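You operate a simulated robot arm through the tools that you are given. There is no shell and no other tool. Be economical: measure what you need, move in short steps, check, and stop when the job is done.

You run a simulated robot arm. Do the job below in one go: nothing can be reset, and whatever is moved stays where it is left.

TASK
Wax the top of the box on the turntable.
Fine: push the teal bolt on first; use the white pad and put it back; put the silver lid on the pot; the small box and the turntable stay. Set down upright: white pad. A coat counts when it lies all over at full strength: go over it till it gets no stronger.
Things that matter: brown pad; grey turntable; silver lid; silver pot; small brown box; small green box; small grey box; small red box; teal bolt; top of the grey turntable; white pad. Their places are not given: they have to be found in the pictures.

The check looks at the end state, three seconds after you hand in, the way a careful person would. Anything else that was tipped, shoved, dropped, spilled or broken makes it a failure. Lids that push on must go on centred and level and be pressed home; caps that screw on are set level and turned clockwise until they are tight.

THE ROBOT
A 5-joint arm with a two-finger parallel gripper, fixed in place. Base frame: the origin is at the foot of the arm, x ahead of it, y to its left, z up. Lengths are in m, angles in rad, forces in N, time in s.
Its first joint turns from -1.152 to 1.152 rad. The tool tilts only in the upright plane through the base axis and itself; it spins freely about its own axis. Payload 1.57 kg.
The tool frame sits at the grasp point between the pads (the TCP): z along the fingers, y along the line on which they close. The tips reach 0.03 m beyond it. Largest opening 0.08 m; finger width 0.017, thickness 0.012; the body of the gripper, 0.04 by 0.082 m, starts 0.08 m behind the TCP.
Orientation is that of the tool frame in the base frame, as a unit quaternion [x, y, z, w]. With the fingers straight down and closing along the base's y, the tool's x points along the base's -x, its y along +y and its z along -z.

THE INTERFACE
- The arm moves only by the tool arm_command. Its arguments are lists of equal length, an entry for each row: "offset": the shift along the tool's x, y, z in mm, a list of three; "rotation": the turn, a rotation vector about the tool's x, y, z in rad, a list of three. In form: {"offset": [[dx, dy, dz], ...], "rotation": [[rx, ry, rz], ...]}. A call has 1 to 12 rows; each row shifts and turns the commanded pose from where the row before left it, along the tool's axes as they then stand. "gripper" is the opening in per cent of the stroke, from 0 (shut) to 100 (fully open), set as the call begins (left out, the last holds). A row lasts 0.2 s, in which the tool goes at most 0.05 m and 0.15 rad; a call with a longer step from one row to the next is refused whole, and so is a gripper value outside its range. A pose out of reach is approached as far as the arm can. The call stops where the force on the tool passes 40 N (or 10 N more than at its start, if that is more) or the arm is blocked; 0.2 s more then pass. The fingers move at their own pace (about 0.153 m/s each) and stop on an object; they squeeze with about 33 N. The grip force told is the motor's: it shows also when the fingers shut on nothing. Time passes only in rows, and 0.2 s behind the last, so rows that do not move let the fingers close. The reply holds the time, the measured pose of the TCP, the force on the tool along the base axes, the opening and the grip force, in the units named above and with some noise, with the torque about the TCP (base axes, N m) and any sound that the robot's microphone picked up.
- Cameras (640 x 400 px; columns grow to the right, rows downward): "scene" is fixed at [0.0379, 0.3871, 0.5473]; the picture's right is [-0.70, -0.71, 0.00], its down [-0.29, 0.29, -0.91] and it looks along [0.65, -0.64, -0.41] (base axes); focal length 263 px, centre (320, 200). "wrist" rides on the gripper at [0.072, -0.007, -0.122] in the tool frame; the picture's right is [0.09, 1.00, 0.00], its down [-0.84, 0.08, -0.54] and it looks along [-0.54, 0.05, 0.84] (tool axes); focal length 238 px, centre (320, 200).
- get_image(camera): a new picture of that camera. It takes no simulated time.
- pixel_to_xyz(camera, pixels): for up to 12 pixels [column, row] of the newest picture of that camera ("zoom" is the newest enlarged one), the place [x, y, z] in the base frame of the surface seen there, good to about 0.003 m, but the place of the scene camera against the robot may be out by one fixed shift of up to 0.018 m in any direction. It takes no simulated time.
- zoom(camera, box): a new picture of the part [left, top, right, bottom] of that camera's present view, enlarged. It takes no simulated time.
- sign_off(): hands the job in; it is judged then, once.

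Keep the steps short. Do not move on a guess: measure, check each grasp and each placing, and mend mistakes. In all there are 80 turns and 38 pictures (those below and enlarged ones count). Leave the gripper open and the arm clear of the work at the hand-in unless told otherwise, and finish with a single line.

The tools are called after "Emit:" as name(argument=value, ...) on one line, values as JSON. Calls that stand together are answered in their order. arm_command: Moves the arm, as the interface text tells. Its arguments: {"type":"object","properties":{"offset":{"type":"array"},"rotation":{"type":"array"},"gripper":{"type":"number"}},"required":["offset","rotation"]} The other tools are called the same way: get_image (camera) takes a picture; pixel_to_xyz (camera, pixels) gives the place of the surface under pixels of a picture; zoom (camera, box) takes an enlarged picture of a part of a camera's view; sign_off () hands the job in.

At the start:

```text
t: 0.0
position: [0.4003, -0.0601, 0.3945]
orientation: [0.0, 1.0, 0.0, 0.0]
ft_force: [-0.2, -0.8, 0.6]
moment: [-0.01, -0.03, 0.01]
width: 0.0802
gripper_force: 0.2
```

scene: 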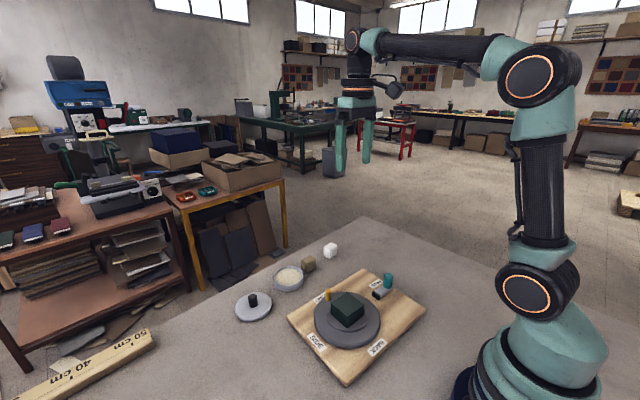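
wrist: 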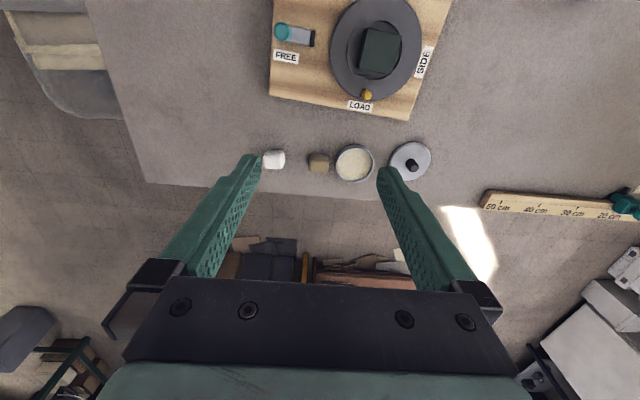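

I see a board with a turntable and green box, a teal bolt, pads, pot and lid. I'll enlarge both views first.

Emit:
zoom(camera="scene", box=[220, 230, 440, 390])

Emit:
zoom(camera="wrist", box=[240, 0, 480, 190])

```text
2.50 times, centred on (330, 310) of scene
```

zoom: 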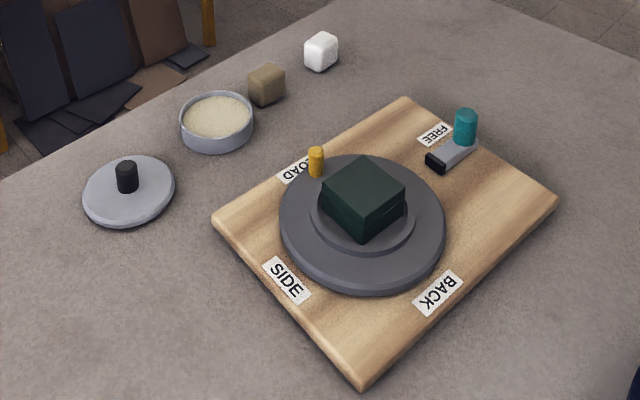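

```text
2.11 times, centred on (360, 95) of wrist
```

zoom: 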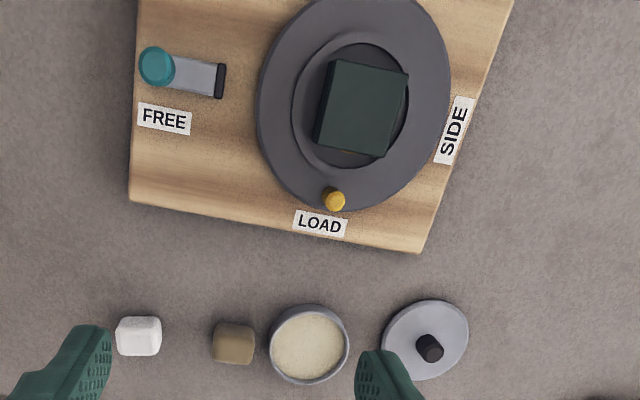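

Next I measure the main items in the wrist picture, which has no fixed shift. The pixels are the original wrist image: bolt (281,31), slide, white pad, brown pad, pot, lid knob, box corners.

Emit:
pixel_to_xyz(camera="zoom", pixels=[[157, 66], [200, 78], [221, 80], [140, 328], [235, 335], [308, 345], [308, 312], [428, 346], [455, 330], [335, 200], [362, 108], [180, 160]])

Emit:
pixel_to_xyz(camera="wrist", pixels=[[367, 30], [400, 36], [389, 72], [360, 68], [376, 48], [335, 50], [418, 45], [375, 2], [372, 96], [295, 34], [315, 38], [274, 160]])

```text
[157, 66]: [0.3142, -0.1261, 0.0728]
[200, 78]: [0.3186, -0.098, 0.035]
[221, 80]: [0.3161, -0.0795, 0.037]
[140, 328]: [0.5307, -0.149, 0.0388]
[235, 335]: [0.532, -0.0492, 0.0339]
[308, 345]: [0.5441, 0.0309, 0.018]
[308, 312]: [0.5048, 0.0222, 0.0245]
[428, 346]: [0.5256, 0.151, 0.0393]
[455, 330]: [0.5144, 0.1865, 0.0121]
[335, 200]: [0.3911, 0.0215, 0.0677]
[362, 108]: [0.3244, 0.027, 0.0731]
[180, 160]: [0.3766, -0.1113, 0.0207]
```

```text
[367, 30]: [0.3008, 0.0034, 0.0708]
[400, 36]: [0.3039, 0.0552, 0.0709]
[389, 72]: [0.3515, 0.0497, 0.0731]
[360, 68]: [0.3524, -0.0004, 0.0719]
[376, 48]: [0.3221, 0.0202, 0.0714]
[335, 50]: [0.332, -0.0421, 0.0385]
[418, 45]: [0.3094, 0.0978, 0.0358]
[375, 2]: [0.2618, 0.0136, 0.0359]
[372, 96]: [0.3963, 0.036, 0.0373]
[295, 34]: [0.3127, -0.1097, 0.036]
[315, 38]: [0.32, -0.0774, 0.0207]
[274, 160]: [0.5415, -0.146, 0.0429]
```

The heights look higher than the stated z = -0.14, so I check table points in both cameras.

Emit:
pixel_to_xyz(camera="wrist", pixels=[[220, 100], [470, 140], [320, 135], [275, 150], [268, 164], [284, 164], [319, 162], [338, 152], [372, 152], [412, 150], [428, 160], [395, 160]])

Emit:
pixel_to_xyz(camera="scene", pixels=[[220, 330], [348, 300], [387, 276], [331, 247], [309, 261], [289, 278], [253, 297], [327, 290], [400, 240], [200, 340], [130, 345], [290, 265]])

```text
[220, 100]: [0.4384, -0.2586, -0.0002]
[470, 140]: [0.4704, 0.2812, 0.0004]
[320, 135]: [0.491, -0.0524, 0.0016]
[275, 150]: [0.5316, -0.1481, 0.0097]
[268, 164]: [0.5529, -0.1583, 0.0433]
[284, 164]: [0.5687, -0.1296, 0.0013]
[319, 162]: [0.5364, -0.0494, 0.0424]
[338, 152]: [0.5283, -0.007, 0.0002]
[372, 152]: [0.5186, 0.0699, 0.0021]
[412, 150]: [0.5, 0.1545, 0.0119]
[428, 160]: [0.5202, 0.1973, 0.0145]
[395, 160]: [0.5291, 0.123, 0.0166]
```

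```text
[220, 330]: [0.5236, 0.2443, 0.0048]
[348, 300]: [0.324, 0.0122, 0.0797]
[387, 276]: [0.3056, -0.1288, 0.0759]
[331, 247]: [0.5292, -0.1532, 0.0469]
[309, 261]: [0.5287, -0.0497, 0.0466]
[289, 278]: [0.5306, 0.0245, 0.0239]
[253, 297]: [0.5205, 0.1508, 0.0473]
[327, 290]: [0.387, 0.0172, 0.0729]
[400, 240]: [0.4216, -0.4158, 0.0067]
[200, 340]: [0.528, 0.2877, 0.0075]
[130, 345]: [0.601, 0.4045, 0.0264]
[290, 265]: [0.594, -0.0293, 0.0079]
```

Both cameras agree: the table is at z≈0, the board top at 0.02 and the box top at 0.072. The teal knob is at (0.314,-0.126), top at 0.073, with its slide running toward the turntable (+y). I go to the outer side of the knob, high up, with the fingers shut.

Emit:
arm_command(offset=[[14.5, -19.5, 30], [14.5, -19.5, 30], [14.5, -19.5, 30], [14.5, -19.5, 30], [14.5, -19.5, 30], [13.5, -17.5, 30], [0, 0, 0]], rotation=[[0, 0, 0], [0, 0, 0], [0, 0, 0], [0, 0, 0], [0, 0, 0], [0, 0, 0], [0, 0, 0]], gripper=0)

Emit:
get_image(camera="wrist")

```text
t: 1.6
position: [0.3165, -0.1752, 0.2137]
orientation: [0.0, 1.0, 0.0, 0.0]
ft_force: [0.5, -0.5, 0.2]
moment: [-0.01, 0.0, -0.01]
width: 0.0002
gripper_force: 21.0
```

```text
33 pictures are left
```

wrist: 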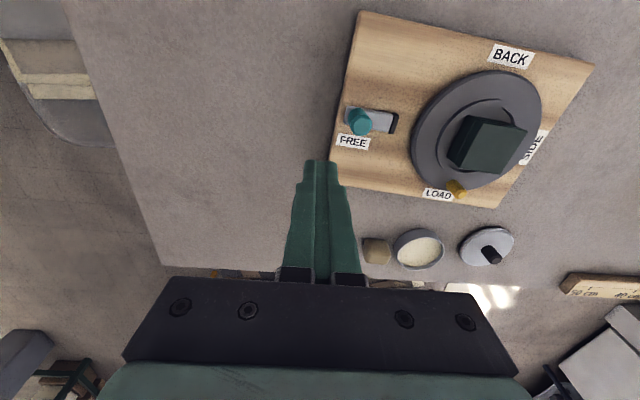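

I re-measure the knob and slide from this second viewpoint to confirm the heights.

Emit:
zoom(camera="wrist", box=[320, 50, 560, 200])

Emit:
pixel_to_xyz(camera="wrist", pixels=[[360, 115], [360, 128], [352, 122], [369, 122], [383, 115], [394, 118], [418, 120], [360, 165], [490, 130], [340, 130], [440, 230], [376, 246]])

```text
2.67 times, centred on (440, 125) of wrist
```

zoom: 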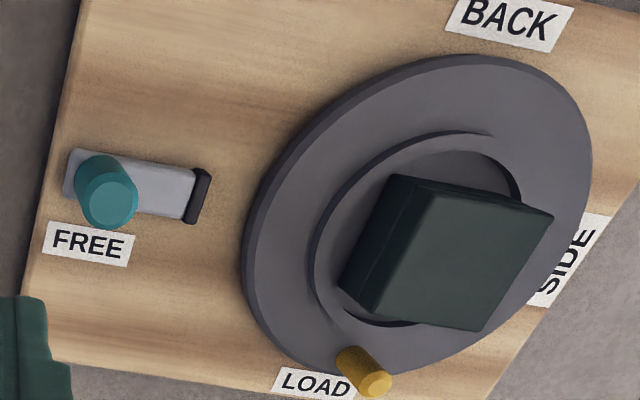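

```text
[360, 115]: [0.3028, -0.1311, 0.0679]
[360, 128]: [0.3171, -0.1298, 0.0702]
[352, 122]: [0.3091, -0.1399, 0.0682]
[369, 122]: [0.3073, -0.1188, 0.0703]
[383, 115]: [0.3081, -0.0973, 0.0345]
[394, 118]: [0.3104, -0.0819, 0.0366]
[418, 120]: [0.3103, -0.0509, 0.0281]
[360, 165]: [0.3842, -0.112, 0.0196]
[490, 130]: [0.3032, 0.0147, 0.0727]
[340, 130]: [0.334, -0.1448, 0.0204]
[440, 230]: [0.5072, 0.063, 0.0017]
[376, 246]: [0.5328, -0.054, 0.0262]
```

The knob is about 22 mm wide, centred near (0.310,-0.129), from z 0.036 to 0.070. I lower the shut fingers 2 cm outside it to TCP z≈0.08.

Emit:
arm_command(offset=[[5, 0, 34], [0, 0, 34], [0, 0, 34], [0, 0, 31], [0, 0, 0]], rotation=[[0, 0, 0], [0, 0, 0], [0, 0, 0], [0, 0, 0], [0, 0, 0]])

Emit:
get_image(camera="wrist")

```text
t: 2.8
position: [0.3095, -0.1768, 0.0816]
orientation: [-0.002, 1.0, 0.0, 0.0]
ft_force: [0.5, 0.1, 0.9]
moment: [-0.03, 0.0, -0.01]
width: 0.0
gripper_force: 21.1
```

```text
31 pictures are left
```

wrist: 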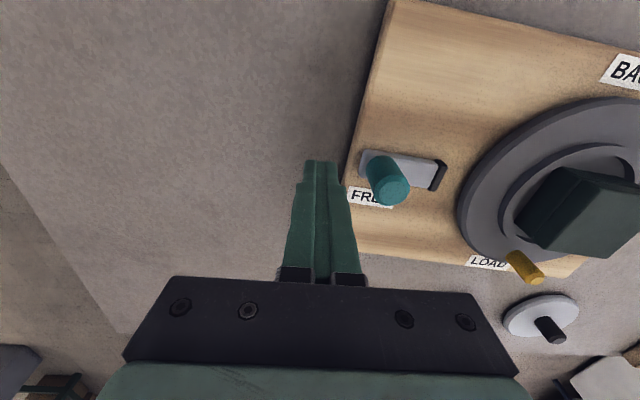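

The fingers are beside the knob. I push along +y, leaning slightly to +x along the slide, in small steps.

Emit:
arm_command(offset=[[-0.5, 6, 0], [-0.5, 6, 0], [-0.5, 6, 0], [-0.5, 5, 0], [-0.5, 5, 0], [-0.5, 5, 0], [-0.5, 5, 0], [0, 0, 0]], rotation=[[0, 0, 0], [0, 0, 0], [0, 0, 0], [0, 0, 0], [0, 0, 0], [0, 0, 0], [0, 0, 0], [0, 0, 0]])

Emit:
get_image(camera="wrist")

```text
t: 4.6
position: [0.3117, -0.1384, 0.0819]
orientation: [0.0, 1.0, 0.0, 0.0]
ft_force: [0.7, -0.3, 1.2]
moment: [-0.02, -0.03, -0.01]
width: 0.0002
gripper_force: 21.9
```

```text
30 pictures are left
```

wrist: 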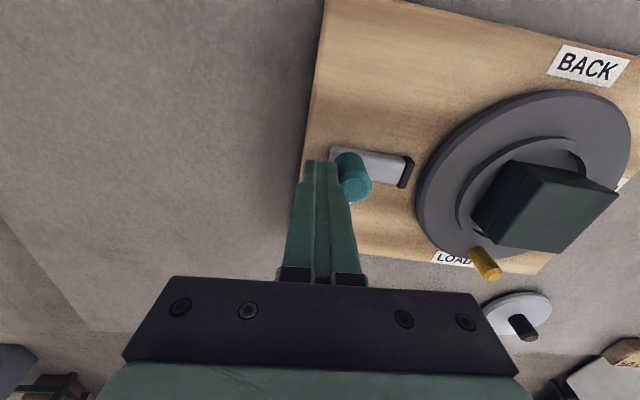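

The fingers are at or just touching the knob and the force is near zero. I keep pushing.

Emit:
arm_command(offset=[[-0.4, 4, 0], [-0.4, 4, 0], [-0.4, 4, 0], [-0.4, 4, 0], [-0.4, 4, 0], [0, 0, 0]], rotation=[[0, 0, 0], [0, 0, 0], [0, 0, 0], [0, 0, 0], [0, 0, 0], [0, 0, 0]])

Emit:
zoom(camera="wrist", box=[280, 60, 520, 220])

```text
t: 6.0
position: [0.3136, -0.1179, 0.0825]
orientation: [0.0, 1.0, 0.0, -0.001]
ft_force: [-1.6, -6.9, -1.5]
moment: [-0.23, 0.03, 0.03]
width: 0.0002
gripper_force: 21.0
```

```text
2.50 times, centred on (400, 140) of wrist
```

zoom: 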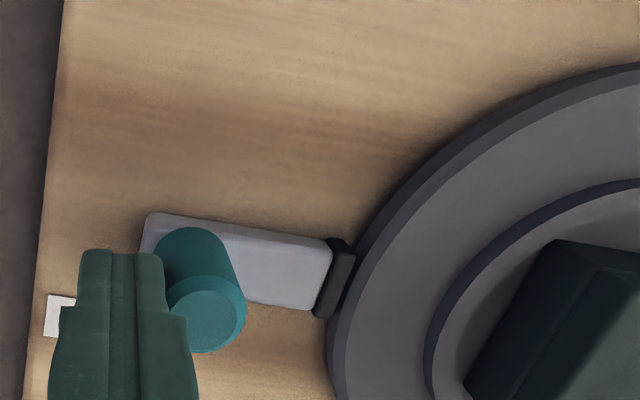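

The bolt slides at about 7 N and its black tip is almost at the rim. I press on in small steps until it stops.

Emit:
arm_command(offset=[[-0.2, 2, 0], [-0.2, 2, 0], [-0.2, 2, 0], [0, 0, 0]], rotation=[[0, 0, 0], [0, 0, 0], [0, 0, 0], [0, 0, 0]])

Emit:
zoom(camera="wrist", box=[280, 60, 520, 220])

```text
t: 7.0
position: [0.3154, -0.1119, 0.0827]
orientation: [0.001, 1.0, 0.0, 0.0]
ft_force: [0.2, -6.4, -1.5]
moment: [-0.25, 0.03, -0.01]
width: 0.0001
gripper_force: 21.1
```

```text
2.50 times, centred on (400, 140) of wrist
```

zoom: 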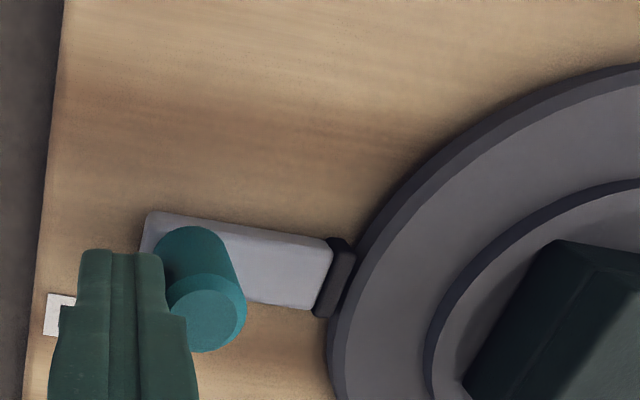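

The wrist view barely changed over those 6 mm, so the board may have moved with the bolt. I check in the scene camera.

Emit:
zoom(camera="scene", box=[220, 230, 440, 390])

```text
2.50 times, centred on (330, 310) of scene
```

zoom: 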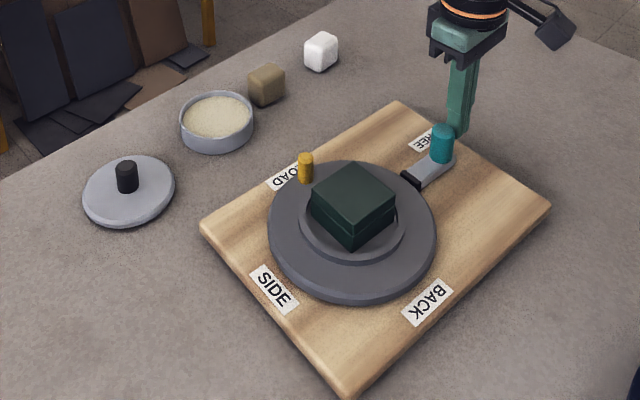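

The board corners moved by about (-10,+8) zoom pixels, so the whole board slid about 13 mm in +y once the bolt came up against something. I'll back off, check whether the bolt is home, then push the board back. First I retreat and rise to look straight at the bolt tip.

Emit:
arm_command(offset=[[0, -10, 0], [0, -15, -10], [0, 0, -30], [0, 0, -30], [0, 20, -20], [20, 30, 0], [30, 20, 0], [0, 0, 0]], rotation=[[0, 0, 0], [0, 0, 0], [0, 0, 0], [0, 0, 0], [0, 0, 0], [0, 0, 0], [0, 0, 0], [0, 0, 0]])

Emit:
zoom(camera="wrist", box=[200, 30, 520, 230])

```text
t: 8.8
position: [0.2638, -0.0666, 0.173]
orientation: [0.001, 1.0, 0.001, 0.0]
ft_force: [0.2, -0.5, -0.4]
moment: [-0.01, 0.0, -0.01]
width: 0.0
gripper_force: 21.2
```

```text
2.00 times, centred on (360, 130) of wrist
```

zoom: 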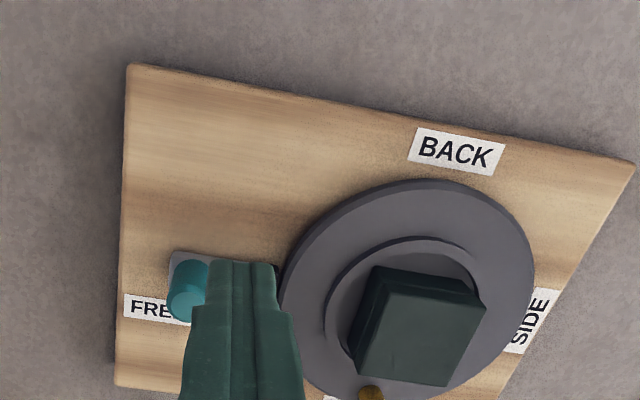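

The fingers hide the bolt tip, so I move up and forward for an overall look.

Emit:
arm_command(offset=[[0, 0, -35], [-22, 5, -30], [-22, 5, -25], [-22, 5, -15], [0, 0, 0]], rotation=[[0, 0, 0], [0, 0, 0], [0, 0, 0], [0, 0, 0], [0, 0, 0]], gripper=100)

Emit:
zoom(camera="wrist", box=[200, 0, 520, 200])

```text
t: 10.0
position: [0.3309, -0.0544, 0.2771]
orientation: [0.0, 1.0, 0.0, 0.0]
ft_force: [0.2, 0.3, -0.2]
moment: [-0.03, 0.0, 0.0]
width: 0.0798
gripper_force: 0.0
```

```text
2.00 times, centred on (360, 100) of wrist
```

zoom: 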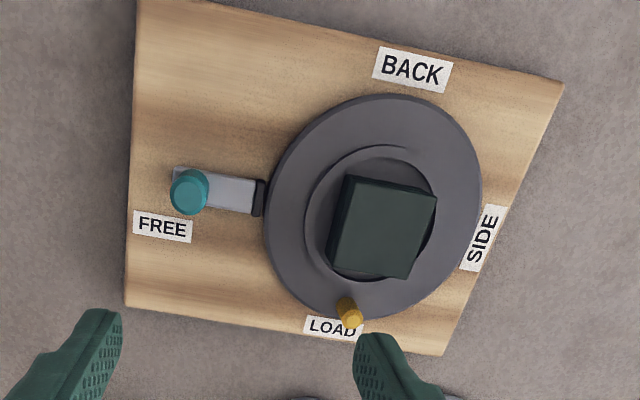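

The black tip now touches the rim, so the bolt is on. I measure the board corners, the knob, the rim and the box where they are now.

Emit:
pixel_to_xyz(camera="zoom", pixels=[[128, 300], [442, 350], [558, 88], [190, 190], [262, 195], [270, 225], [300, 300], [344, 178], [436, 197], [408, 276], [332, 266], [349, 315]])

Emit:
pixel_to_xyz(camera="scene", pixels=[[302, 322], [435, 311], [359, 385]])

```text
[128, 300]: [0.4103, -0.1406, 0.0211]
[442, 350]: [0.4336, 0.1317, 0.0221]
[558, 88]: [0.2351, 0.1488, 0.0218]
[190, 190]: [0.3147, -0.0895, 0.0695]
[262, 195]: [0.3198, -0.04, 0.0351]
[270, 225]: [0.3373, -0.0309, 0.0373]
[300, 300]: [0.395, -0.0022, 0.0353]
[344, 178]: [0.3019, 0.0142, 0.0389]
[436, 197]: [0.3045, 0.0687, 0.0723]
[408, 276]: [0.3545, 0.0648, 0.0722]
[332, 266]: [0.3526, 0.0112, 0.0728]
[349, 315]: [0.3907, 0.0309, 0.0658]
```

```text
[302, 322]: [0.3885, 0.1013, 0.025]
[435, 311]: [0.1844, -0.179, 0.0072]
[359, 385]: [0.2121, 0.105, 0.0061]
```

Against the first picture, the box and board corners moved about +13 mm in y with almost no turn. To restore it, I shut the fingers and come down outside the SIDE edge, at x≈0.325, y≈0.185.

Emit:
arm_command(offset=[[1, 40, 10], [1, 40, 15], [1, 40, 20], [1, 40, 25], [1, 40, 25], [1, 39, 30], [0, 0, 40], [0, 0, 40], [0, 0, 27], [0, 0, 0]], rotation=[[0, 0, 0], [0, 0, 0], [0, 0, 0], [0, 0, 0], [0, 0, 0], [0, 0, 0], [0, 0, 0], [0, 0, 0], [0, 0, 0], [0, 0, 0]], gripper=0)

```text
t: 12.2
position: [0.3225, 0.1871, 0.0457]
orientation: [0.0, 1.0, 0.0, 0.0]
ft_force: [0.2, 0.1, -0.3]
moment: [-0.01, -0.01, -0.01]
width: 0.0
gripper_force: 21.1
```

Next, down another 7 mm (tips near z 0.009), then approach the edge to y≈0.157.

Emit:
arm_command(offset=[[0, 0, 7], [0, -12, 0], [0, -12, 0], [0, -5, 0], [0, 0, 0]], rotation=[[0, 0, 0], [0, 0, 0], [0, 0, 0], [0, 0, 0], [0, 0, 0]])

```text
t: 13.4
position: [0.3242, 0.1584, 0.0369]
orientation: [0.001, 1.0, 0.001, 0.0]
ft_force: [-1.2, 5.9, -4.1]
moment: [0.18, -0.01, -0.06]
width: 0.0
gripper_force: 20.7
```

Contact at y≈0.158 with 6 N. I push 9 mm, then check against the first scene zoom.

Emit:
arm_command(offset=[[0, -3, 0], [0, -3, 0], [0, -3, 0], [0, 0, 0]], rotation=[[0, 0, 0], [0, 0, 0], [0, 0, 0], [0, 0, 0]])

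Emit:
zoom(camera="scene", box=[220, 230, 440, 390])

```text
t: 14.4
position: [0.3262, 0.1485, 0.037]
orientation: [0.0, 1.0, -0.001, 0.001]
ft_force: [1.1, 8.7, 0.9]
moment: [0.18, -0.03, -0.04]
width: 0.0001
gripper_force: 21.1
```

```text
2.50 times, centred on (330, 310) of scene
```

zoom: 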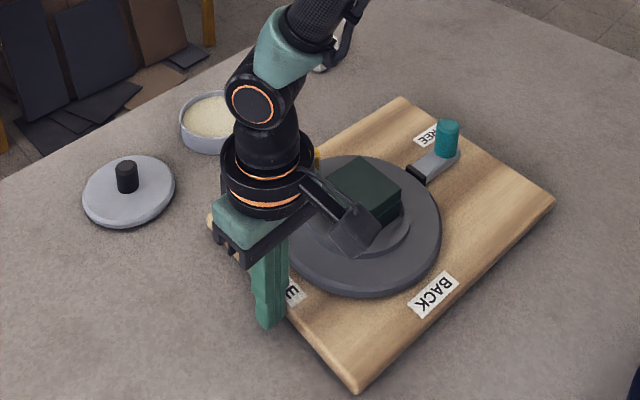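

About two-thirds back: the bottom corner is at (357,391), was (362,387) and got to (347,399). I push 4 mm more, then retreat and check.

Emit:
arm_command(offset=[[0, -2, 0], [0, -2, 0], [0, 0, 0], [0, 12, 0], [0, 12, -20], [0, 10, -40], [-20, 0, -40], [-20, -20, -40], [0, -40, -40], [0, -40, -40], [0, 0, 0]], rotation=[[0, 0, 0], [0, 0, 0], [0, 0, 0], [0, 0, 0], [0, 0, 0], [0, 0, 0], [0, 0, 0], [0, 0, 0], [0, 0, 0], [0, 0, 0], [0, 0, 0]])

Emit:
zoom(camera="scene", box=[220, 230, 440, 390])

```text
refused: row 9 steps farther than a row can; nothing moved
```

```text
2.50 times, centred on (330, 310) of scene
```

zoom: 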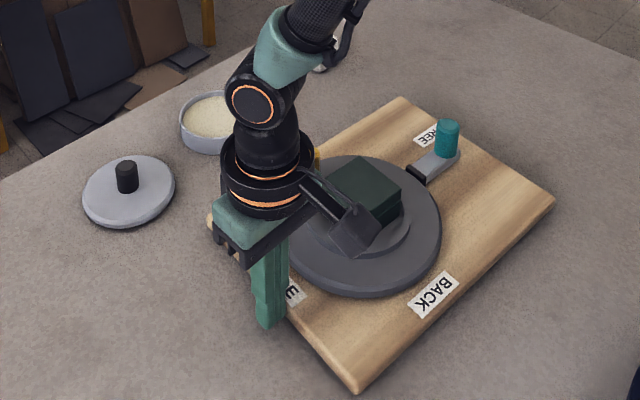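

The call was refused because a row was too long. I do the same with shorter rows.

Emit:
arm_command(offset=[[0, -2, 0], [0, -2, 0], [0, 0, 0], [0, 12, 0], [0, 12, -20], [0, 10, -40], [-20, 0, -40], [-20, -20, -30], [0, -30, -30], [0, -30, -30], [0, 0, 0]], rotation=[[0, 0, 0], [0, 0, 0], [0, 0, 0], [0, 0, 0], [0, 0, 0], [0, 0, 0], [0, 0, 0], [0, 0, 0], [0, 0, 0], [0, 0, 0], [0, 0, 0]])

Emit:
zoom(camera="scene", box=[220, 230, 440, 390])

```text
t: 16.8
position: [0.3658, 0.0996, 0.2281]
orientation: [-0.001, 1.0, 0.0, -0.001]
ft_force: [0.3, -0.4, -0.2]
moment: [-0.02, 0.02, 0.02]
width: 0.0
gripper_force: 20.3
```

```text
2.50 times, centred on (330, 310) of scene
```

zoom: 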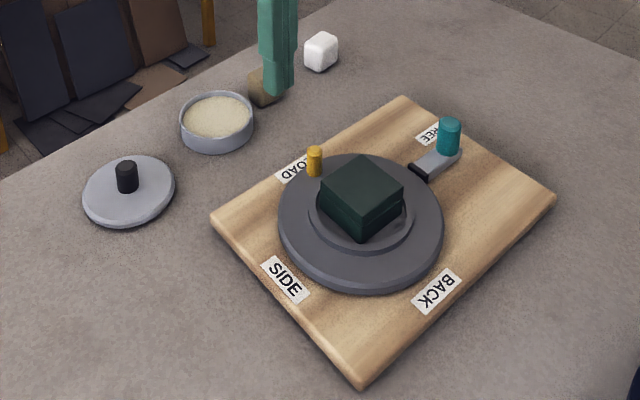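

The board is back within 1–2 mm: corners (211,217), (556,198), (361,390), (402,96). The bolt stays forward against the rim. Next I go above the white pad with the gripper open.

Emit:
arm_command(offset=[[-24.2, -35.3, 0], [-24.2, -35.3, 0], [-24.2, -35.3, 0], [-24.2, -35.3, 10], [-24.2, -35.3, 15], [-24.2, -35.3, 15], [-23.8, -35.2, 18], [0, 0, 0]], rotation=[[0, 0, 0], [0, 0, 0], [0, 0, 0], [0, 0, 0], [0, 0, 0], [0, 0, 0], [0, 0, 0], [0, 0, 0]], gripper=100)

Emit:
get_image(camera="wrist")

```text
t: 18.6
position: [0.5321, -0.1519, 0.1725]
orientation: [0.0, 1.0, 0.0, 0.0]
ft_force: [-1.4, 0.5, 0.5]
moment: [-0.05, 0.0, 0.03]
width: 0.08
gripper_force: 0.0
```

```text
21 pictures are left
```

wrist: 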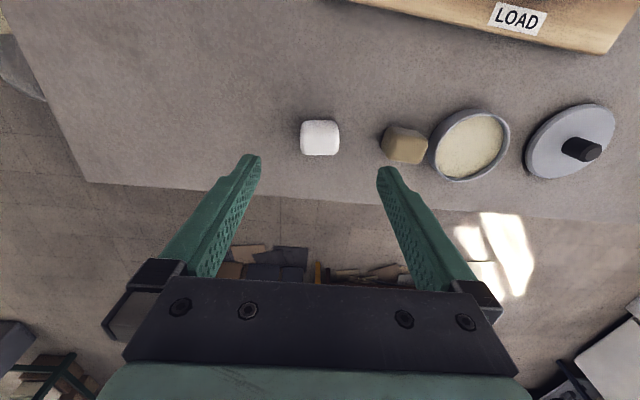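

The pad is centred between the fingers at (320,138). I measure the pad edges, the pot and the lid from this view.

Emit:
pixel_to_xyz(camera="wrist", pixels=[[304, 128], [335, 126], [337, 148], [304, 150], [320, 134], [320, 152], [470, 112], [436, 150], [507, 140], [468, 178], [470, 145], [590, 150]])

Emit:
pixel_to_xyz(camera="wrist", pixels=[[380, 145], [425, 150], [402, 145], [530, 150], [612, 115], [575, 106], [550, 176], [572, 150], [600, 152], [455, 112], [497, 120], [450, 170]])

```text
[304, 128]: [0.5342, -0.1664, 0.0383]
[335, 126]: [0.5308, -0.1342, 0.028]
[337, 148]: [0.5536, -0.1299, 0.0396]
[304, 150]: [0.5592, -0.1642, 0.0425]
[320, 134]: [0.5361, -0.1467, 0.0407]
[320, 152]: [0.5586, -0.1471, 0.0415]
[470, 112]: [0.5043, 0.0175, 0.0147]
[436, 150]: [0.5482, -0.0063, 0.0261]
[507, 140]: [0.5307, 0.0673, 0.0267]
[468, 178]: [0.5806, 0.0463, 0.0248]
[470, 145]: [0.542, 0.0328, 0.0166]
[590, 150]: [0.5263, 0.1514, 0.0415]
```

```text
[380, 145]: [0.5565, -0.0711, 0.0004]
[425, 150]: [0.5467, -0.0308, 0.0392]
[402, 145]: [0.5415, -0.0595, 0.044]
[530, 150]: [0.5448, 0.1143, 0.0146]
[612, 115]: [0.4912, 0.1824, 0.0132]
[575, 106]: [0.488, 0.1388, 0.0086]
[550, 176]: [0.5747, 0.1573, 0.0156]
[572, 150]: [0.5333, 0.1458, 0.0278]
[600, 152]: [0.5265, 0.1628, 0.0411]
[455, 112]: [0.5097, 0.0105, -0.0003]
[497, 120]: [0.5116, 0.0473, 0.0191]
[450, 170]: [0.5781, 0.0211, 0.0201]
```

The pad is about 0.034 m wide at (0.546,-0.148), top z 0.042. I lower to TCP z≈0.048 (tips at 0.018) so the lower half of the pad stays free, then close.

Emit:
arm_command(offset=[[-7, 2, 35], [-6, 2, 35], [0, 0, 35], [0, 0, 19], [0, 0, 0]], rotation=[[0, 0, 0], [0, 0, 0], [0, 0, 0], [0, 0, 0], [0, 0, 0]])

Emit:
get_image(camera="wrist")

```text
t: 19.8
position: [0.5502, -0.1447, 0.046]
orientation: [0.0, 1.0, 0.0, 0.001]
ft_force: [-0.5, -0.4, 0.9]
moment: [-0.04, -0.02, 0.02]
width: 0.0799
gripper_force: 0.0
```

```text
20 pictures are left
```

wrist: 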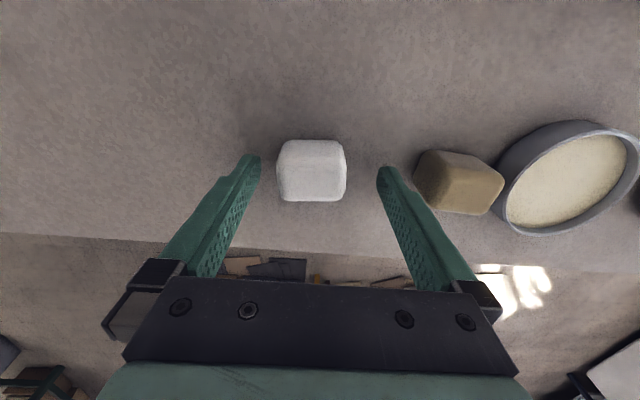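

Emit:
pixel_to_xyz(camera="wrist", pixels=[[284, 150], [338, 148], [344, 195], [280, 195], [312, 170], [312, 142], [312, 198], [505, 195], [636, 160], [575, 125], [550, 232], [570, 180]])

```text
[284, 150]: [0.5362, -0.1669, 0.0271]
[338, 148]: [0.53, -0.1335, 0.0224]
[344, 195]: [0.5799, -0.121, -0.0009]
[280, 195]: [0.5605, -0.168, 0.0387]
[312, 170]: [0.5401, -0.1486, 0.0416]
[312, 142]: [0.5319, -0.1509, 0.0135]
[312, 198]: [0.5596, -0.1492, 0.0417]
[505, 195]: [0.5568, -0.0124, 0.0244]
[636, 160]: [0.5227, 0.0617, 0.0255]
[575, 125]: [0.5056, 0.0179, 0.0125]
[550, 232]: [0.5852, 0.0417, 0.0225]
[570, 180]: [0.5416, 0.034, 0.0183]
```

The pad centre is (0.546,-0.149). I shift 4 mm to centre on it, then close and let the grip settle.

Emit:
arm_command(offset=[[4, -4, 0], [0, 0, 0]], rotation=[[0, 0, 0], [0, 0, 0]])

Emit:
arm_command(offset=[[0, 0, 0], [0, 0, 0], [0, 0, 0]], rotation=[[0, 0, 0], [0, 0, 0], [0, 0, 0]], gripper=0)

```text
t: 20.4
position: [0.5445, -0.1499, 0.0468]
orientation: [0.0, 1.0, 0.0, -0.001]
ft_force: [0.0, -0.2, -0.8]
moment: [-0.04, -0.01, 0.03]
width: 0.0801
gripper_force: 0.0
```

```text
t: 21.2
position: [0.5458, -0.1487, 0.0469]
orientation: [0.0, 1.0, 0.0, 0.0]
ft_force: [0.1, -1.4, 1.7]
moment: [0.04, 0.05, 0.04]
width: 0.0438
gripper_force: 32.9
```

The grip holds at 33 N with width 0.044, so the pad is held. I lift it 70 mm and carry it over the pot, near (0.545,0.029).

Emit:
arm_command(offset=[[0, 0, -25], [0, 0, -40], [0, 0, -15], [0, 40, 0], [0, 45, 0], [0, 45, 0], [1, 48, 0], [0, 0, 0]], rotation=[[0, 0, 0], [0, 0, 0], [0, 0, 0], [0, 0, 0], [0, 0, 0], [0, 0, 0], [0, 0, 0], [0, 0, 0]])

Emit:
get_image(camera="wrist")

```text
t: 23.0
position: [0.5417, 0.0316, 0.1292]
orientation: [-0.001, 1.0, 0.0, 0.0]
ft_force: [-0.8, -0.9, -0.1]
moment: [-0.02, -0.01, -0.02]
width: 0.0437
gripper_force: 33.2
```

```text
19 pictures are left
```

wrist: 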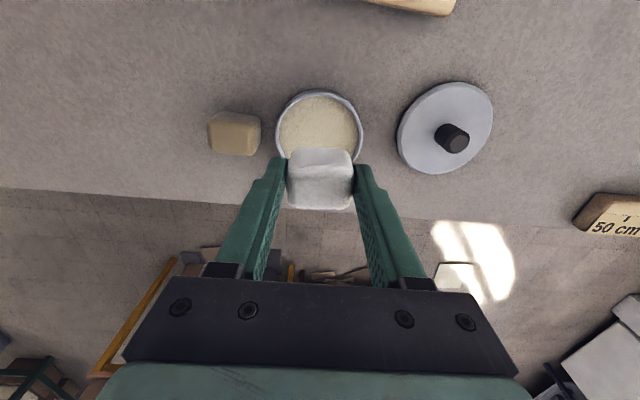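

The pad is held level. I measure the pot rim again from here to centre the pad.

Emit:
pixel_to_xyz(camera="wrist", pixels=[[278, 133], [360, 130], [319, 95], [290, 105], [348, 103], [318, 125], [400, 130], [490, 110], [448, 84], [440, 172], [455, 142], [440, 150]])

```text
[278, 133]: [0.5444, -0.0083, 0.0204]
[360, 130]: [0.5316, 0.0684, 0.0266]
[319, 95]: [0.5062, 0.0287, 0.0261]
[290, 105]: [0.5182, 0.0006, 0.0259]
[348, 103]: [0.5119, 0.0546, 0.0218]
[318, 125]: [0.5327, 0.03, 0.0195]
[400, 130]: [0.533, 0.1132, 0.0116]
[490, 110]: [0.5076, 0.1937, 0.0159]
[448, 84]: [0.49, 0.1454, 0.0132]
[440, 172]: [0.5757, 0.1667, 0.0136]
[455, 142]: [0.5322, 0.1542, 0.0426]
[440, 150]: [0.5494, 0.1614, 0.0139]
```

The pot centre is (0.5445,0.030), wax at z≈0.018. The pad bottom is 0.047 below the TCP. I descend to about 0.07, then ease in with small steps.

Emit:
arm_command(offset=[[-2, -1, 20], [0, 0, 20], [0, 0, 18], [0, 0, 2], [0, 0, 2], [0, 0, 2], [0, 0, 0]], rotation=[[0, 0, 0], [0, 0, 0], [0, 0, 0], [0, 0, 0], [0, 0, 0], [0, 0, 0], [0, 0, 0]])

```text
t: 24.6
position: [0.5433, 0.0289, 0.063]
orientation: [0.0, 1.0, 0.0, 0.001]
ft_force: [-6.6, -0.6, 18.5]
moment: [-0.08, 0.29, 0.03]
width: 0.0435
gripper_force: 33.1
```

Contact with the wax at 18 N. I ease off a little, hold to take up wax, then lift clear.

Emit:
arm_command(offset=[[0, 0, -0.5], [0, 0, 0], [0, 0, 0], [0, 0, -20], [0, 0, -40], [0, 0, -20], [0, 0, 0]], rotation=[[0, 0, 0], [0, 0, 0], [0, 0, 0], [0, 0, 0], [0, 0, 0], [0, 0, 0], [0, 0, 0]])

Emit:
get_image(camera="wrist")

Emit:
zoom(camera="scene", box=[210, 200, 450, 350])

```text
t: 26.2
position: [0.5428, 0.0303, 0.1434]
orientation: [0.0, 1.0, 0.0, 0.0]
ft_force: [0.5, -0.1, -0.2]
moment: [0.0, 0.01, 0.03]
width: 0.0429
gripper_force: 33.2
```

```text
18 pictures are left
```

wrist: 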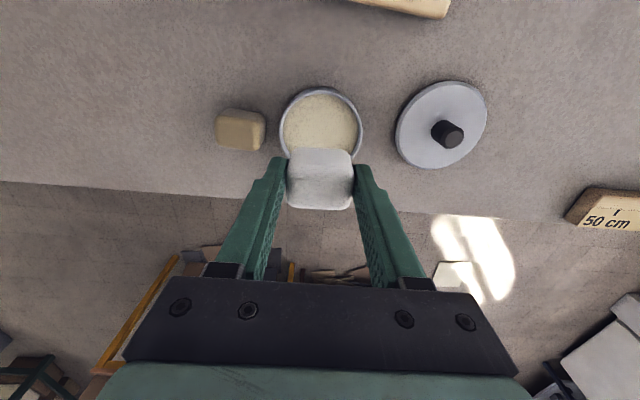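

```text
2.67 times, centred on (330, 275) of scene
```

zoom: 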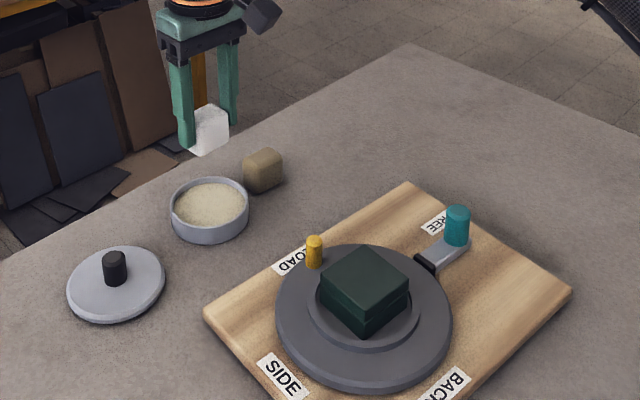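

The pot is undisturbed and the pad is held. I carry the pad toward the box and stop at x≈0.39 to measure the box from the wrist camera.

Emit:
arm_command(offset=[[38, 0, -10], [38, 0, -10], [38, 0, -10], [38, 0, -10], [0, 0, 0]], rotation=[[0, 0, 0], [0, 0, 0], [0, 0, 0], [0, 0, 0], [0, 0, 0]])

Emit:
get_image(camera="wrist")

```text
t: 27.4
position: [0.3903, 0.0269, 0.1831]
orientation: [-0.001, 1.0, 0.0, 0.0]
ft_force: [0.2, -0.7, 0.1]
moment: [-0.01, 0.02, 0.01]
width: 0.0431
gripper_force: 33.2
```

```text
16 pictures are left
```

wrist: 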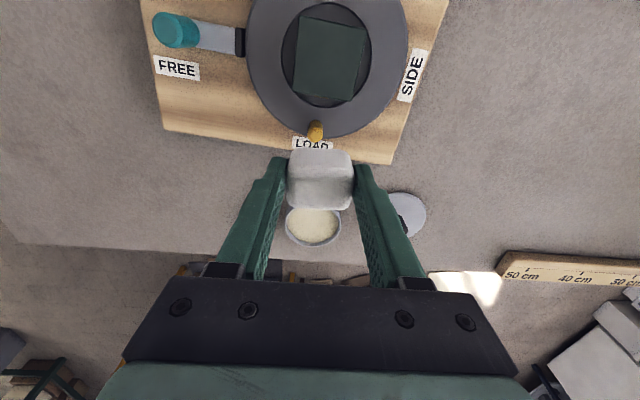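

Emit:
pixel_to_xyz(camera="wrist", pixels=[[303, 17], [366, 28], [352, 100], [295, 93], [332, 60], [300, 55], [358, 65], [325, 96], [335, 23], [315, 125]])

```text
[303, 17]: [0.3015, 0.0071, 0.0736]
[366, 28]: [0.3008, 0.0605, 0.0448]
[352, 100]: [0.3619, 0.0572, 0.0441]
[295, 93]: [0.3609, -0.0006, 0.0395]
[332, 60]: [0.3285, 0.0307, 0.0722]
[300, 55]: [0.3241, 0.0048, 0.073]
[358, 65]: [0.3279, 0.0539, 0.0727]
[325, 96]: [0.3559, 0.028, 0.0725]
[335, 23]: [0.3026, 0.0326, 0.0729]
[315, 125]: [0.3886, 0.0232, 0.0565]
```

The box top is centred near (0.328,0.029), 0.053 m square, at z 0.0725. I move over it and lower until first contact.

Emit:
arm_command(offset=[[31, 1, 20], [31, 1, 20], [0, 0, 18], [0, 0, 2], [0, 0, 2], [0, 0, 0]], rotation=[[0, 0, 0], [0, 0, 0], [0, 0, 0], [0, 0, 0], [0, 0, 0], [0, 0, 0]])

```text
t: 28.8
position: [0.3293, 0.0293, 0.1192]
orientation: [-0.001, 1.0, 0.0, -0.001]
ft_force: [0.9, -0.1, -0.3]
moment: [-0.05, -0.01, -0.01]
width: 0.0428
gripper_force: 33.3
```

Emit:
arm_command(offset=[[0, 0, 1], [0, 0, 0.5], [0, 0, 0]], rotation=[[0, 0, 0], [0, 0, 0], [0, 0, 0]])

```text
t: 29.6
position: [0.3302, 0.0301, 0.1185]
orientation: [0.001, 1.0, 0.0, 0.0]
ft_force: [-1.8, -1.0, 5.0]
moment: [-0.04, -0.03, -0.01]
width: 0.0429
gripper_force: 33.1
```

Contact at 5 N. I make one short test stroke in x and watch the forces.

Emit:
arm_command(offset=[[4, 0, 0], [4, 0, 0], [-4, 0, 0], [-4, 0, 0], [-4, 0, 0], [-4, 0, 0]], rotation=[[0, 0, 0], [0, 0, 0], [0, 0, 0], [0, 0, 0], [0, 0, 0], [0, 0, 0]])

Emit:
zoom(camera="scene", box=[220, 230, 440, 390])

```text
t: 31.0
position: [0.3368, 0.0308, 0.1186]
orientation: [0.0, 1.0, 0.0, 0.0]
ft_force: [-4.6, 0.6, 13.5]
moment: [0.04, 0.14, 0.0]
width: 0.0426
gripper_force: 32.8
```

```text
2.50 times, centred on (330, 310) of scene
```

zoom: 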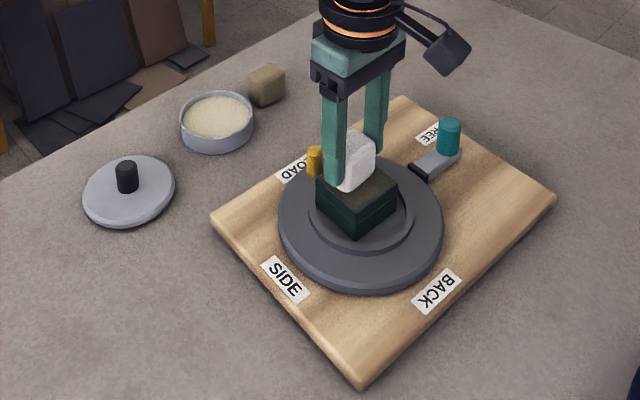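

The force rose to 13 N and the box looks about 4 mm further in +x on the turntable. I lift off and look at both the coat and the box.

Emit:
arm_command(offset=[[0, 0, -20], [-30, 0, -30], [-30, 0, -15], [0, 0, 0]], rotation=[[0, 0, 0], [0, 0, 0], [0, 0, 0], [0, 0, 0]])

Emit:
zoom(camera="wrist", box=[200, 0, 456, 160])

```text
t: 32.0
position: [0.3989, 0.0314, 0.1855]
orientation: [0.001, 1.0, -0.001, 0.0]
ft_force: [-0.8, 0.1, -0.3]
moment: [-0.02, -0.02, 0.03]
width: 0.043
gripper_force: 32.7
```

```text
2.50 times, centred on (328, 80) of wrist
```

zoom: 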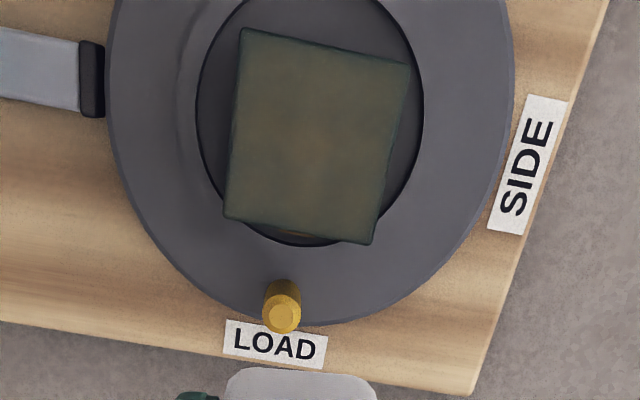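

A coat shows, weaker at the edges. I measure the box corners now.

Emit:
pixel_to_xyz(camera="zoom", pixels=[[246, 34], [404, 70], [368, 238], [230, 214], [320, 135], [300, 225], [325, 52], [240, 120], [386, 150], [282, 315]])

```text
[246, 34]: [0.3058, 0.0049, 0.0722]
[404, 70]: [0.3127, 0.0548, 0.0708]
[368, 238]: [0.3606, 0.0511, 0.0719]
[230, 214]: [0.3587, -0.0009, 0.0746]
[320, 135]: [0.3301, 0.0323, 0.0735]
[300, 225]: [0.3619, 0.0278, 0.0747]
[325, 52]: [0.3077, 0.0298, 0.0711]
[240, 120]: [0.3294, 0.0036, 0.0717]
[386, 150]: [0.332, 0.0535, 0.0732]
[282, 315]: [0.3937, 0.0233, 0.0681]
```

The box is now centred near (0.3345,0.0275), about 6 mm further in +x. Sliding drags it, so I first go over the corners with straight-down presses offset by 7 mm, starting at the (+x,+y) corner.

Emit:
arm_command(offset=[[19, 1, 21], [19, 1, 21], [19, 1, 20], [0, 0, 2], [0, 0, 1.5], [0, 0, 0.5], [0, 0, 0]], rotation=[[0, 0, 0], [0, 0, 0], [0, 0, 0], [0, 0, 0], [0, 0, 0], [0, 0, 0], [0, 0, 0]])

```text
t: 33.6
position: [0.3406, 0.0342, 0.1175]
orientation: [0.0, 1.0, -0.001, 0.0]
ft_force: [-2.8, 1.7, 9.6]
moment: [0.06, 0.09, 0.04]
width: 0.0426
gripper_force: 33.6
```

9.6 N at the first corner. I lift and dab the other three corners the same way, 0.5 mm lighter.

Emit:
arm_command(offset=[[0, 0, -6], [0, -14, 0], [0, 0, 5.5], [0, 0, 0], [0, 0, -6], [14, 0, 0], [0, 0, 6], [0, 0, 0], [0, 0, -6], [0, 14, 0], [0, 0, 6], [0, 0, 0]], rotation=[[0, 0, 0], [0, 0, 0], [0, 0, 0], [0, 0, 0], [0, 0, 0], [0, 0, 0], [0, 0, 0], [0, 0, 0], [0, 0, 0], [0, 0, 0], [0, 0, 0], [0, 0, 0]])

Emit:
arm_command(offset=[[0, 0, -20], [-25, -3, -25], [-32, 0, -20], [0, 0, 0]], rotation=[[0, 0, 0], [0, 0, 0], [0, 0, 0], [0, 0, 0]])

Emit:
zoom(camera="wrist", box=[200, 0, 456, 160])

```text
t: 36.2
position: [0.3271, 0.0345, 0.1198]
orientation: [0.0, 1.0, 0.0, 0.0]
ft_force: [0.5, 0.2, -0.2]
moment: [-0.02, -0.01, 0.03]
width: 0.0426
gripper_force: 33.5
```

```text
t: 37.2
position: [0.385, 0.0304, 0.1856]
orientation: [-0.001, 1.0, -0.001, 0.0]
ft_force: [-0.3, 0.5, -0.8]
moment: [0.01, -0.02, -0.02]
width: 0.0427
gripper_force: 32.9
```

```text
2.50 times, centred on (328, 80) of wrist
```

zoom: 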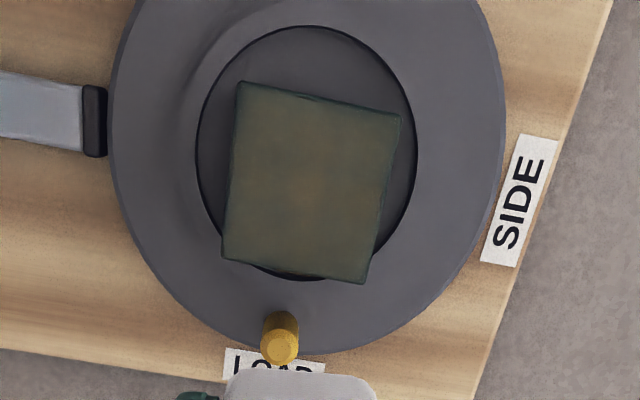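

Dabbing adds little (the last one had no contact), so sliding is what lays the wax on. First I press at about 10 N and drag the box 6 mm back in -x. After that I'll do light strokes.

Emit:
arm_command(offset=[[17, -1, 22], [16, -1, 22], [16, 0, 20], [0, 0, 2], [0, 0, 1.5], [0, 0, 0.5], [0, 0, 0]], rotation=[[0, 0, 0], [0, 0, 0], [0, 0, 0], [0, 0, 0], [0, 0, 0], [0, 0, 0], [0, 0, 0]])

Emit:
arm_command(offset=[[2, 0, 0.3], [2, 0, 0], [2, 0, 0], [2, 0, 0]], rotation=[[0, 0, 0], [0, 0, 0], [0, 0, 0], [0, 0, 0]])

```text
t: 38.2
position: [0.336, 0.0308, 0.1181]
orientation: [0.0, 1.0, 0.0, -0.001]
ft_force: [-4.4, -0.6, 12.0]
moment: [0.02, 0.18, -0.01]
width: 0.0428
gripper_force: 32.7
stopped in row 5: the force on the tool passed its limit (the readings are from after the stop); the commanded pose is now the measured one
```

```text
t: 39.2
position: [0.3279, 0.031, 0.1187]
orientation: [0.001, 1.0, 0.0, 0.003]
ft_force: [7.1, -0.1, 17.6]
moment: [-0.01, -0.37, 0.0]
width: 0.0427
gripper_force: 33.2
```

17.6 N now with a 7 N drag. I ease up to find a light touch of about 3 N.

Emit:
arm_command(offset=[[0, 0, -0.7], [0, 0, 0]], rotation=[[0, 0, 0], [0, 0, 0]])

```text
t: 39.8
position: [0.327, 0.0301, 0.1179]
orientation: [0.0, 1.0, 0.001, -0.001]
ft_force: [1.7, 0.5, 7.2]
moment: [0.07, -0.22, -0.02]
width: 0.0428
gripper_force: 32.7
```

About 15 N per mm. I raise 0.25 mm and make a light stroke in y.

Emit:
arm_command(offset=[[0, 0, -0.25], [0, 4, 0], [0, 4, 0], [0, -4, 0], [0, -4, 0], [0, -4, 0], [0, -4, 0]], rotation=[[0, 0, 0], [0, 0, 0], [0, 0, 0], [0, 0, 0], [0, 0, 0], [0, 0, 0], [0, 0, 0]])

Emit:
arm_command(offset=[[0, 4, 0], [0, 4, 0], [0, 4, 0], [0, 4, 0]], rotation=[[0, 0, 0], [0, 0, 0], [0, 0, 0], [0, 0, 0]])

Emit:
zoom(camera="scene", box=[220, 230, 440, 390])

```text
t: 41.4
position: [0.3265, 0.0214, 0.1177]
orientation: [0.0, 1.0, 0.0, 0.0]
ft_force: [-0.7, -0.1, 0.2]
moment: [0.07, -0.03, 0.03]
width: 0.0424
gripper_force: 33.0
```

```text
t: 42.4
position: [0.3271, 0.0397, 0.1188]
orientation: [0.0, 1.0, 0.0, 0.0]
ft_force: [0.3, 0.8, -0.3]
moment: [-0.02, -0.02, -0.01]
width: 0.0429
gripper_force: 32.9
```

```text
2.50 times, centred on (330, 310) of scene
```

zoom: 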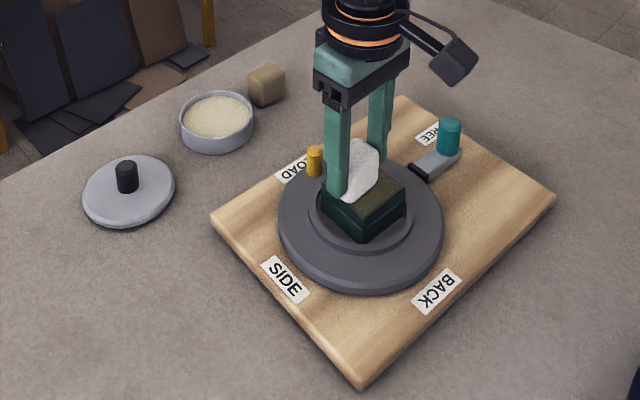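

The box is back at its original place (right corner (405,190), bottom (361,240)), but contact was lost. I lower slightly to recover a light touch at this +y offset.

Emit:
arm_command(offset=[[0, -3, 0.3], [0, 0, 0.3], [0, 0, 0]], rotation=[[0, 0, 0], [0, 0, 0], [0, 0, 0]])

```text
t: 43.2
position: [0.3259, 0.0359, 0.1191]
orientation: [-0.001, 1.0, 0.0, 0.0]
ft_force: [-0.4, 0.3, 1.6]
moment: [0.01, -0.04, 0.01]
width: 0.0426
gripper_force: 32.6
```

Emit:
arm_command(offset=[[0, 0, 0.15], [-4, 0, 0], [-4, 0, 0], [4, 0, 0], [4, 0, 0], [4, 0, 0], [4, 0, 0]], rotation=[[0, 0, 0], [0, 0, 0], [0, 0, 0], [0, 0, 0], [0, 0, 0], [0, 0, 0], [0, 0, 0]])

Emit:
arm_command(offset=[[0, -5, 0], [0, -5, 0], [0, -5, 0]], rotation=[[0, 0, 0], [0, 0, 0], [0, 0, 0]])

Emit:
arm_command(offset=[[-4, 0, 0], [-4, 0, 0], [-4, 0, 0], [-4, 0, 0]], rotation=[[0, 0, 0], [0, 0, 0], [0, 0, 0], [0, 0, 0]])

```text
t: 44.8
position: [0.3194, 0.0363, 0.1185]
orientation: [0.0, 1.0, -0.001, 0.0]
ft_force: [1.3, 0.1, 1.5]
moment: [-0.03, -0.02, -0.01]
width: 0.0425
gripper_force: 32.9
```

```text
t: 45.6
position: [0.3204, 0.0194, 0.1188]
orientation: [-0.001, 1.0, -0.001, 0.001]
ft_force: [-0.5, 4.3, 9.3]
moment: [0.2, 0.01, 0.05]
width: 0.0425
gripper_force: 32.9
```

```text
t: 46.6
position: [0.3342, 0.019, 0.118]
orientation: [0.0, 1.0, 0.001, 0.0]
ft_force: [-9.4, 2.8, 21.9]
moment: [0.17, 0.4, 0.05]
width: 0.0431
gripper_force: 32.8
```

The force rises toward +x and -y (up to 22 N), so I ease up 1.1 mm and compensate for the slope while stroking back.

Emit:
arm_command(offset=[[0, 0, -1.2], [0, 0, 0]], rotation=[[0, 0, 0], [0, 0, 0]])

Emit:
arm_command(offset=[[4, 0, 0.15], [4, 0, 0.15], [4, 0, 0.15], [4, 0, 0.15]], rotation=[[0, 0, 0], [0, 0, 0], [0, 0, 0], [0, 0, 0]])

Emit:
get_image(camera="scene")

```text
t: 47.2
position: [0.336, 0.0188, 0.12]
orientation: [-0.001, 1.0, 0.0, 0.001]
ft_force: [0.5, 0.0, 0.0]
moment: [0.01, -0.02, -0.01]
width: 0.0427
gripper_force: 33.0
```

```text
t: 48.2
position: [0.3193, 0.0197, 0.1191]
orientation: [0.0, 1.0, 0.0, 0.001]
ft_force: [1.2, -0.2, 1.2]
moment: [-0.04, -0.04, 0.02]
width: 0.0427
gripper_force: 33.2
```

```text
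11 pictures are left
```

scene: 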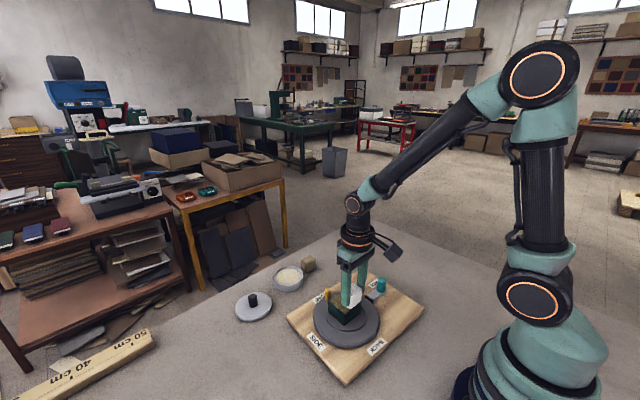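

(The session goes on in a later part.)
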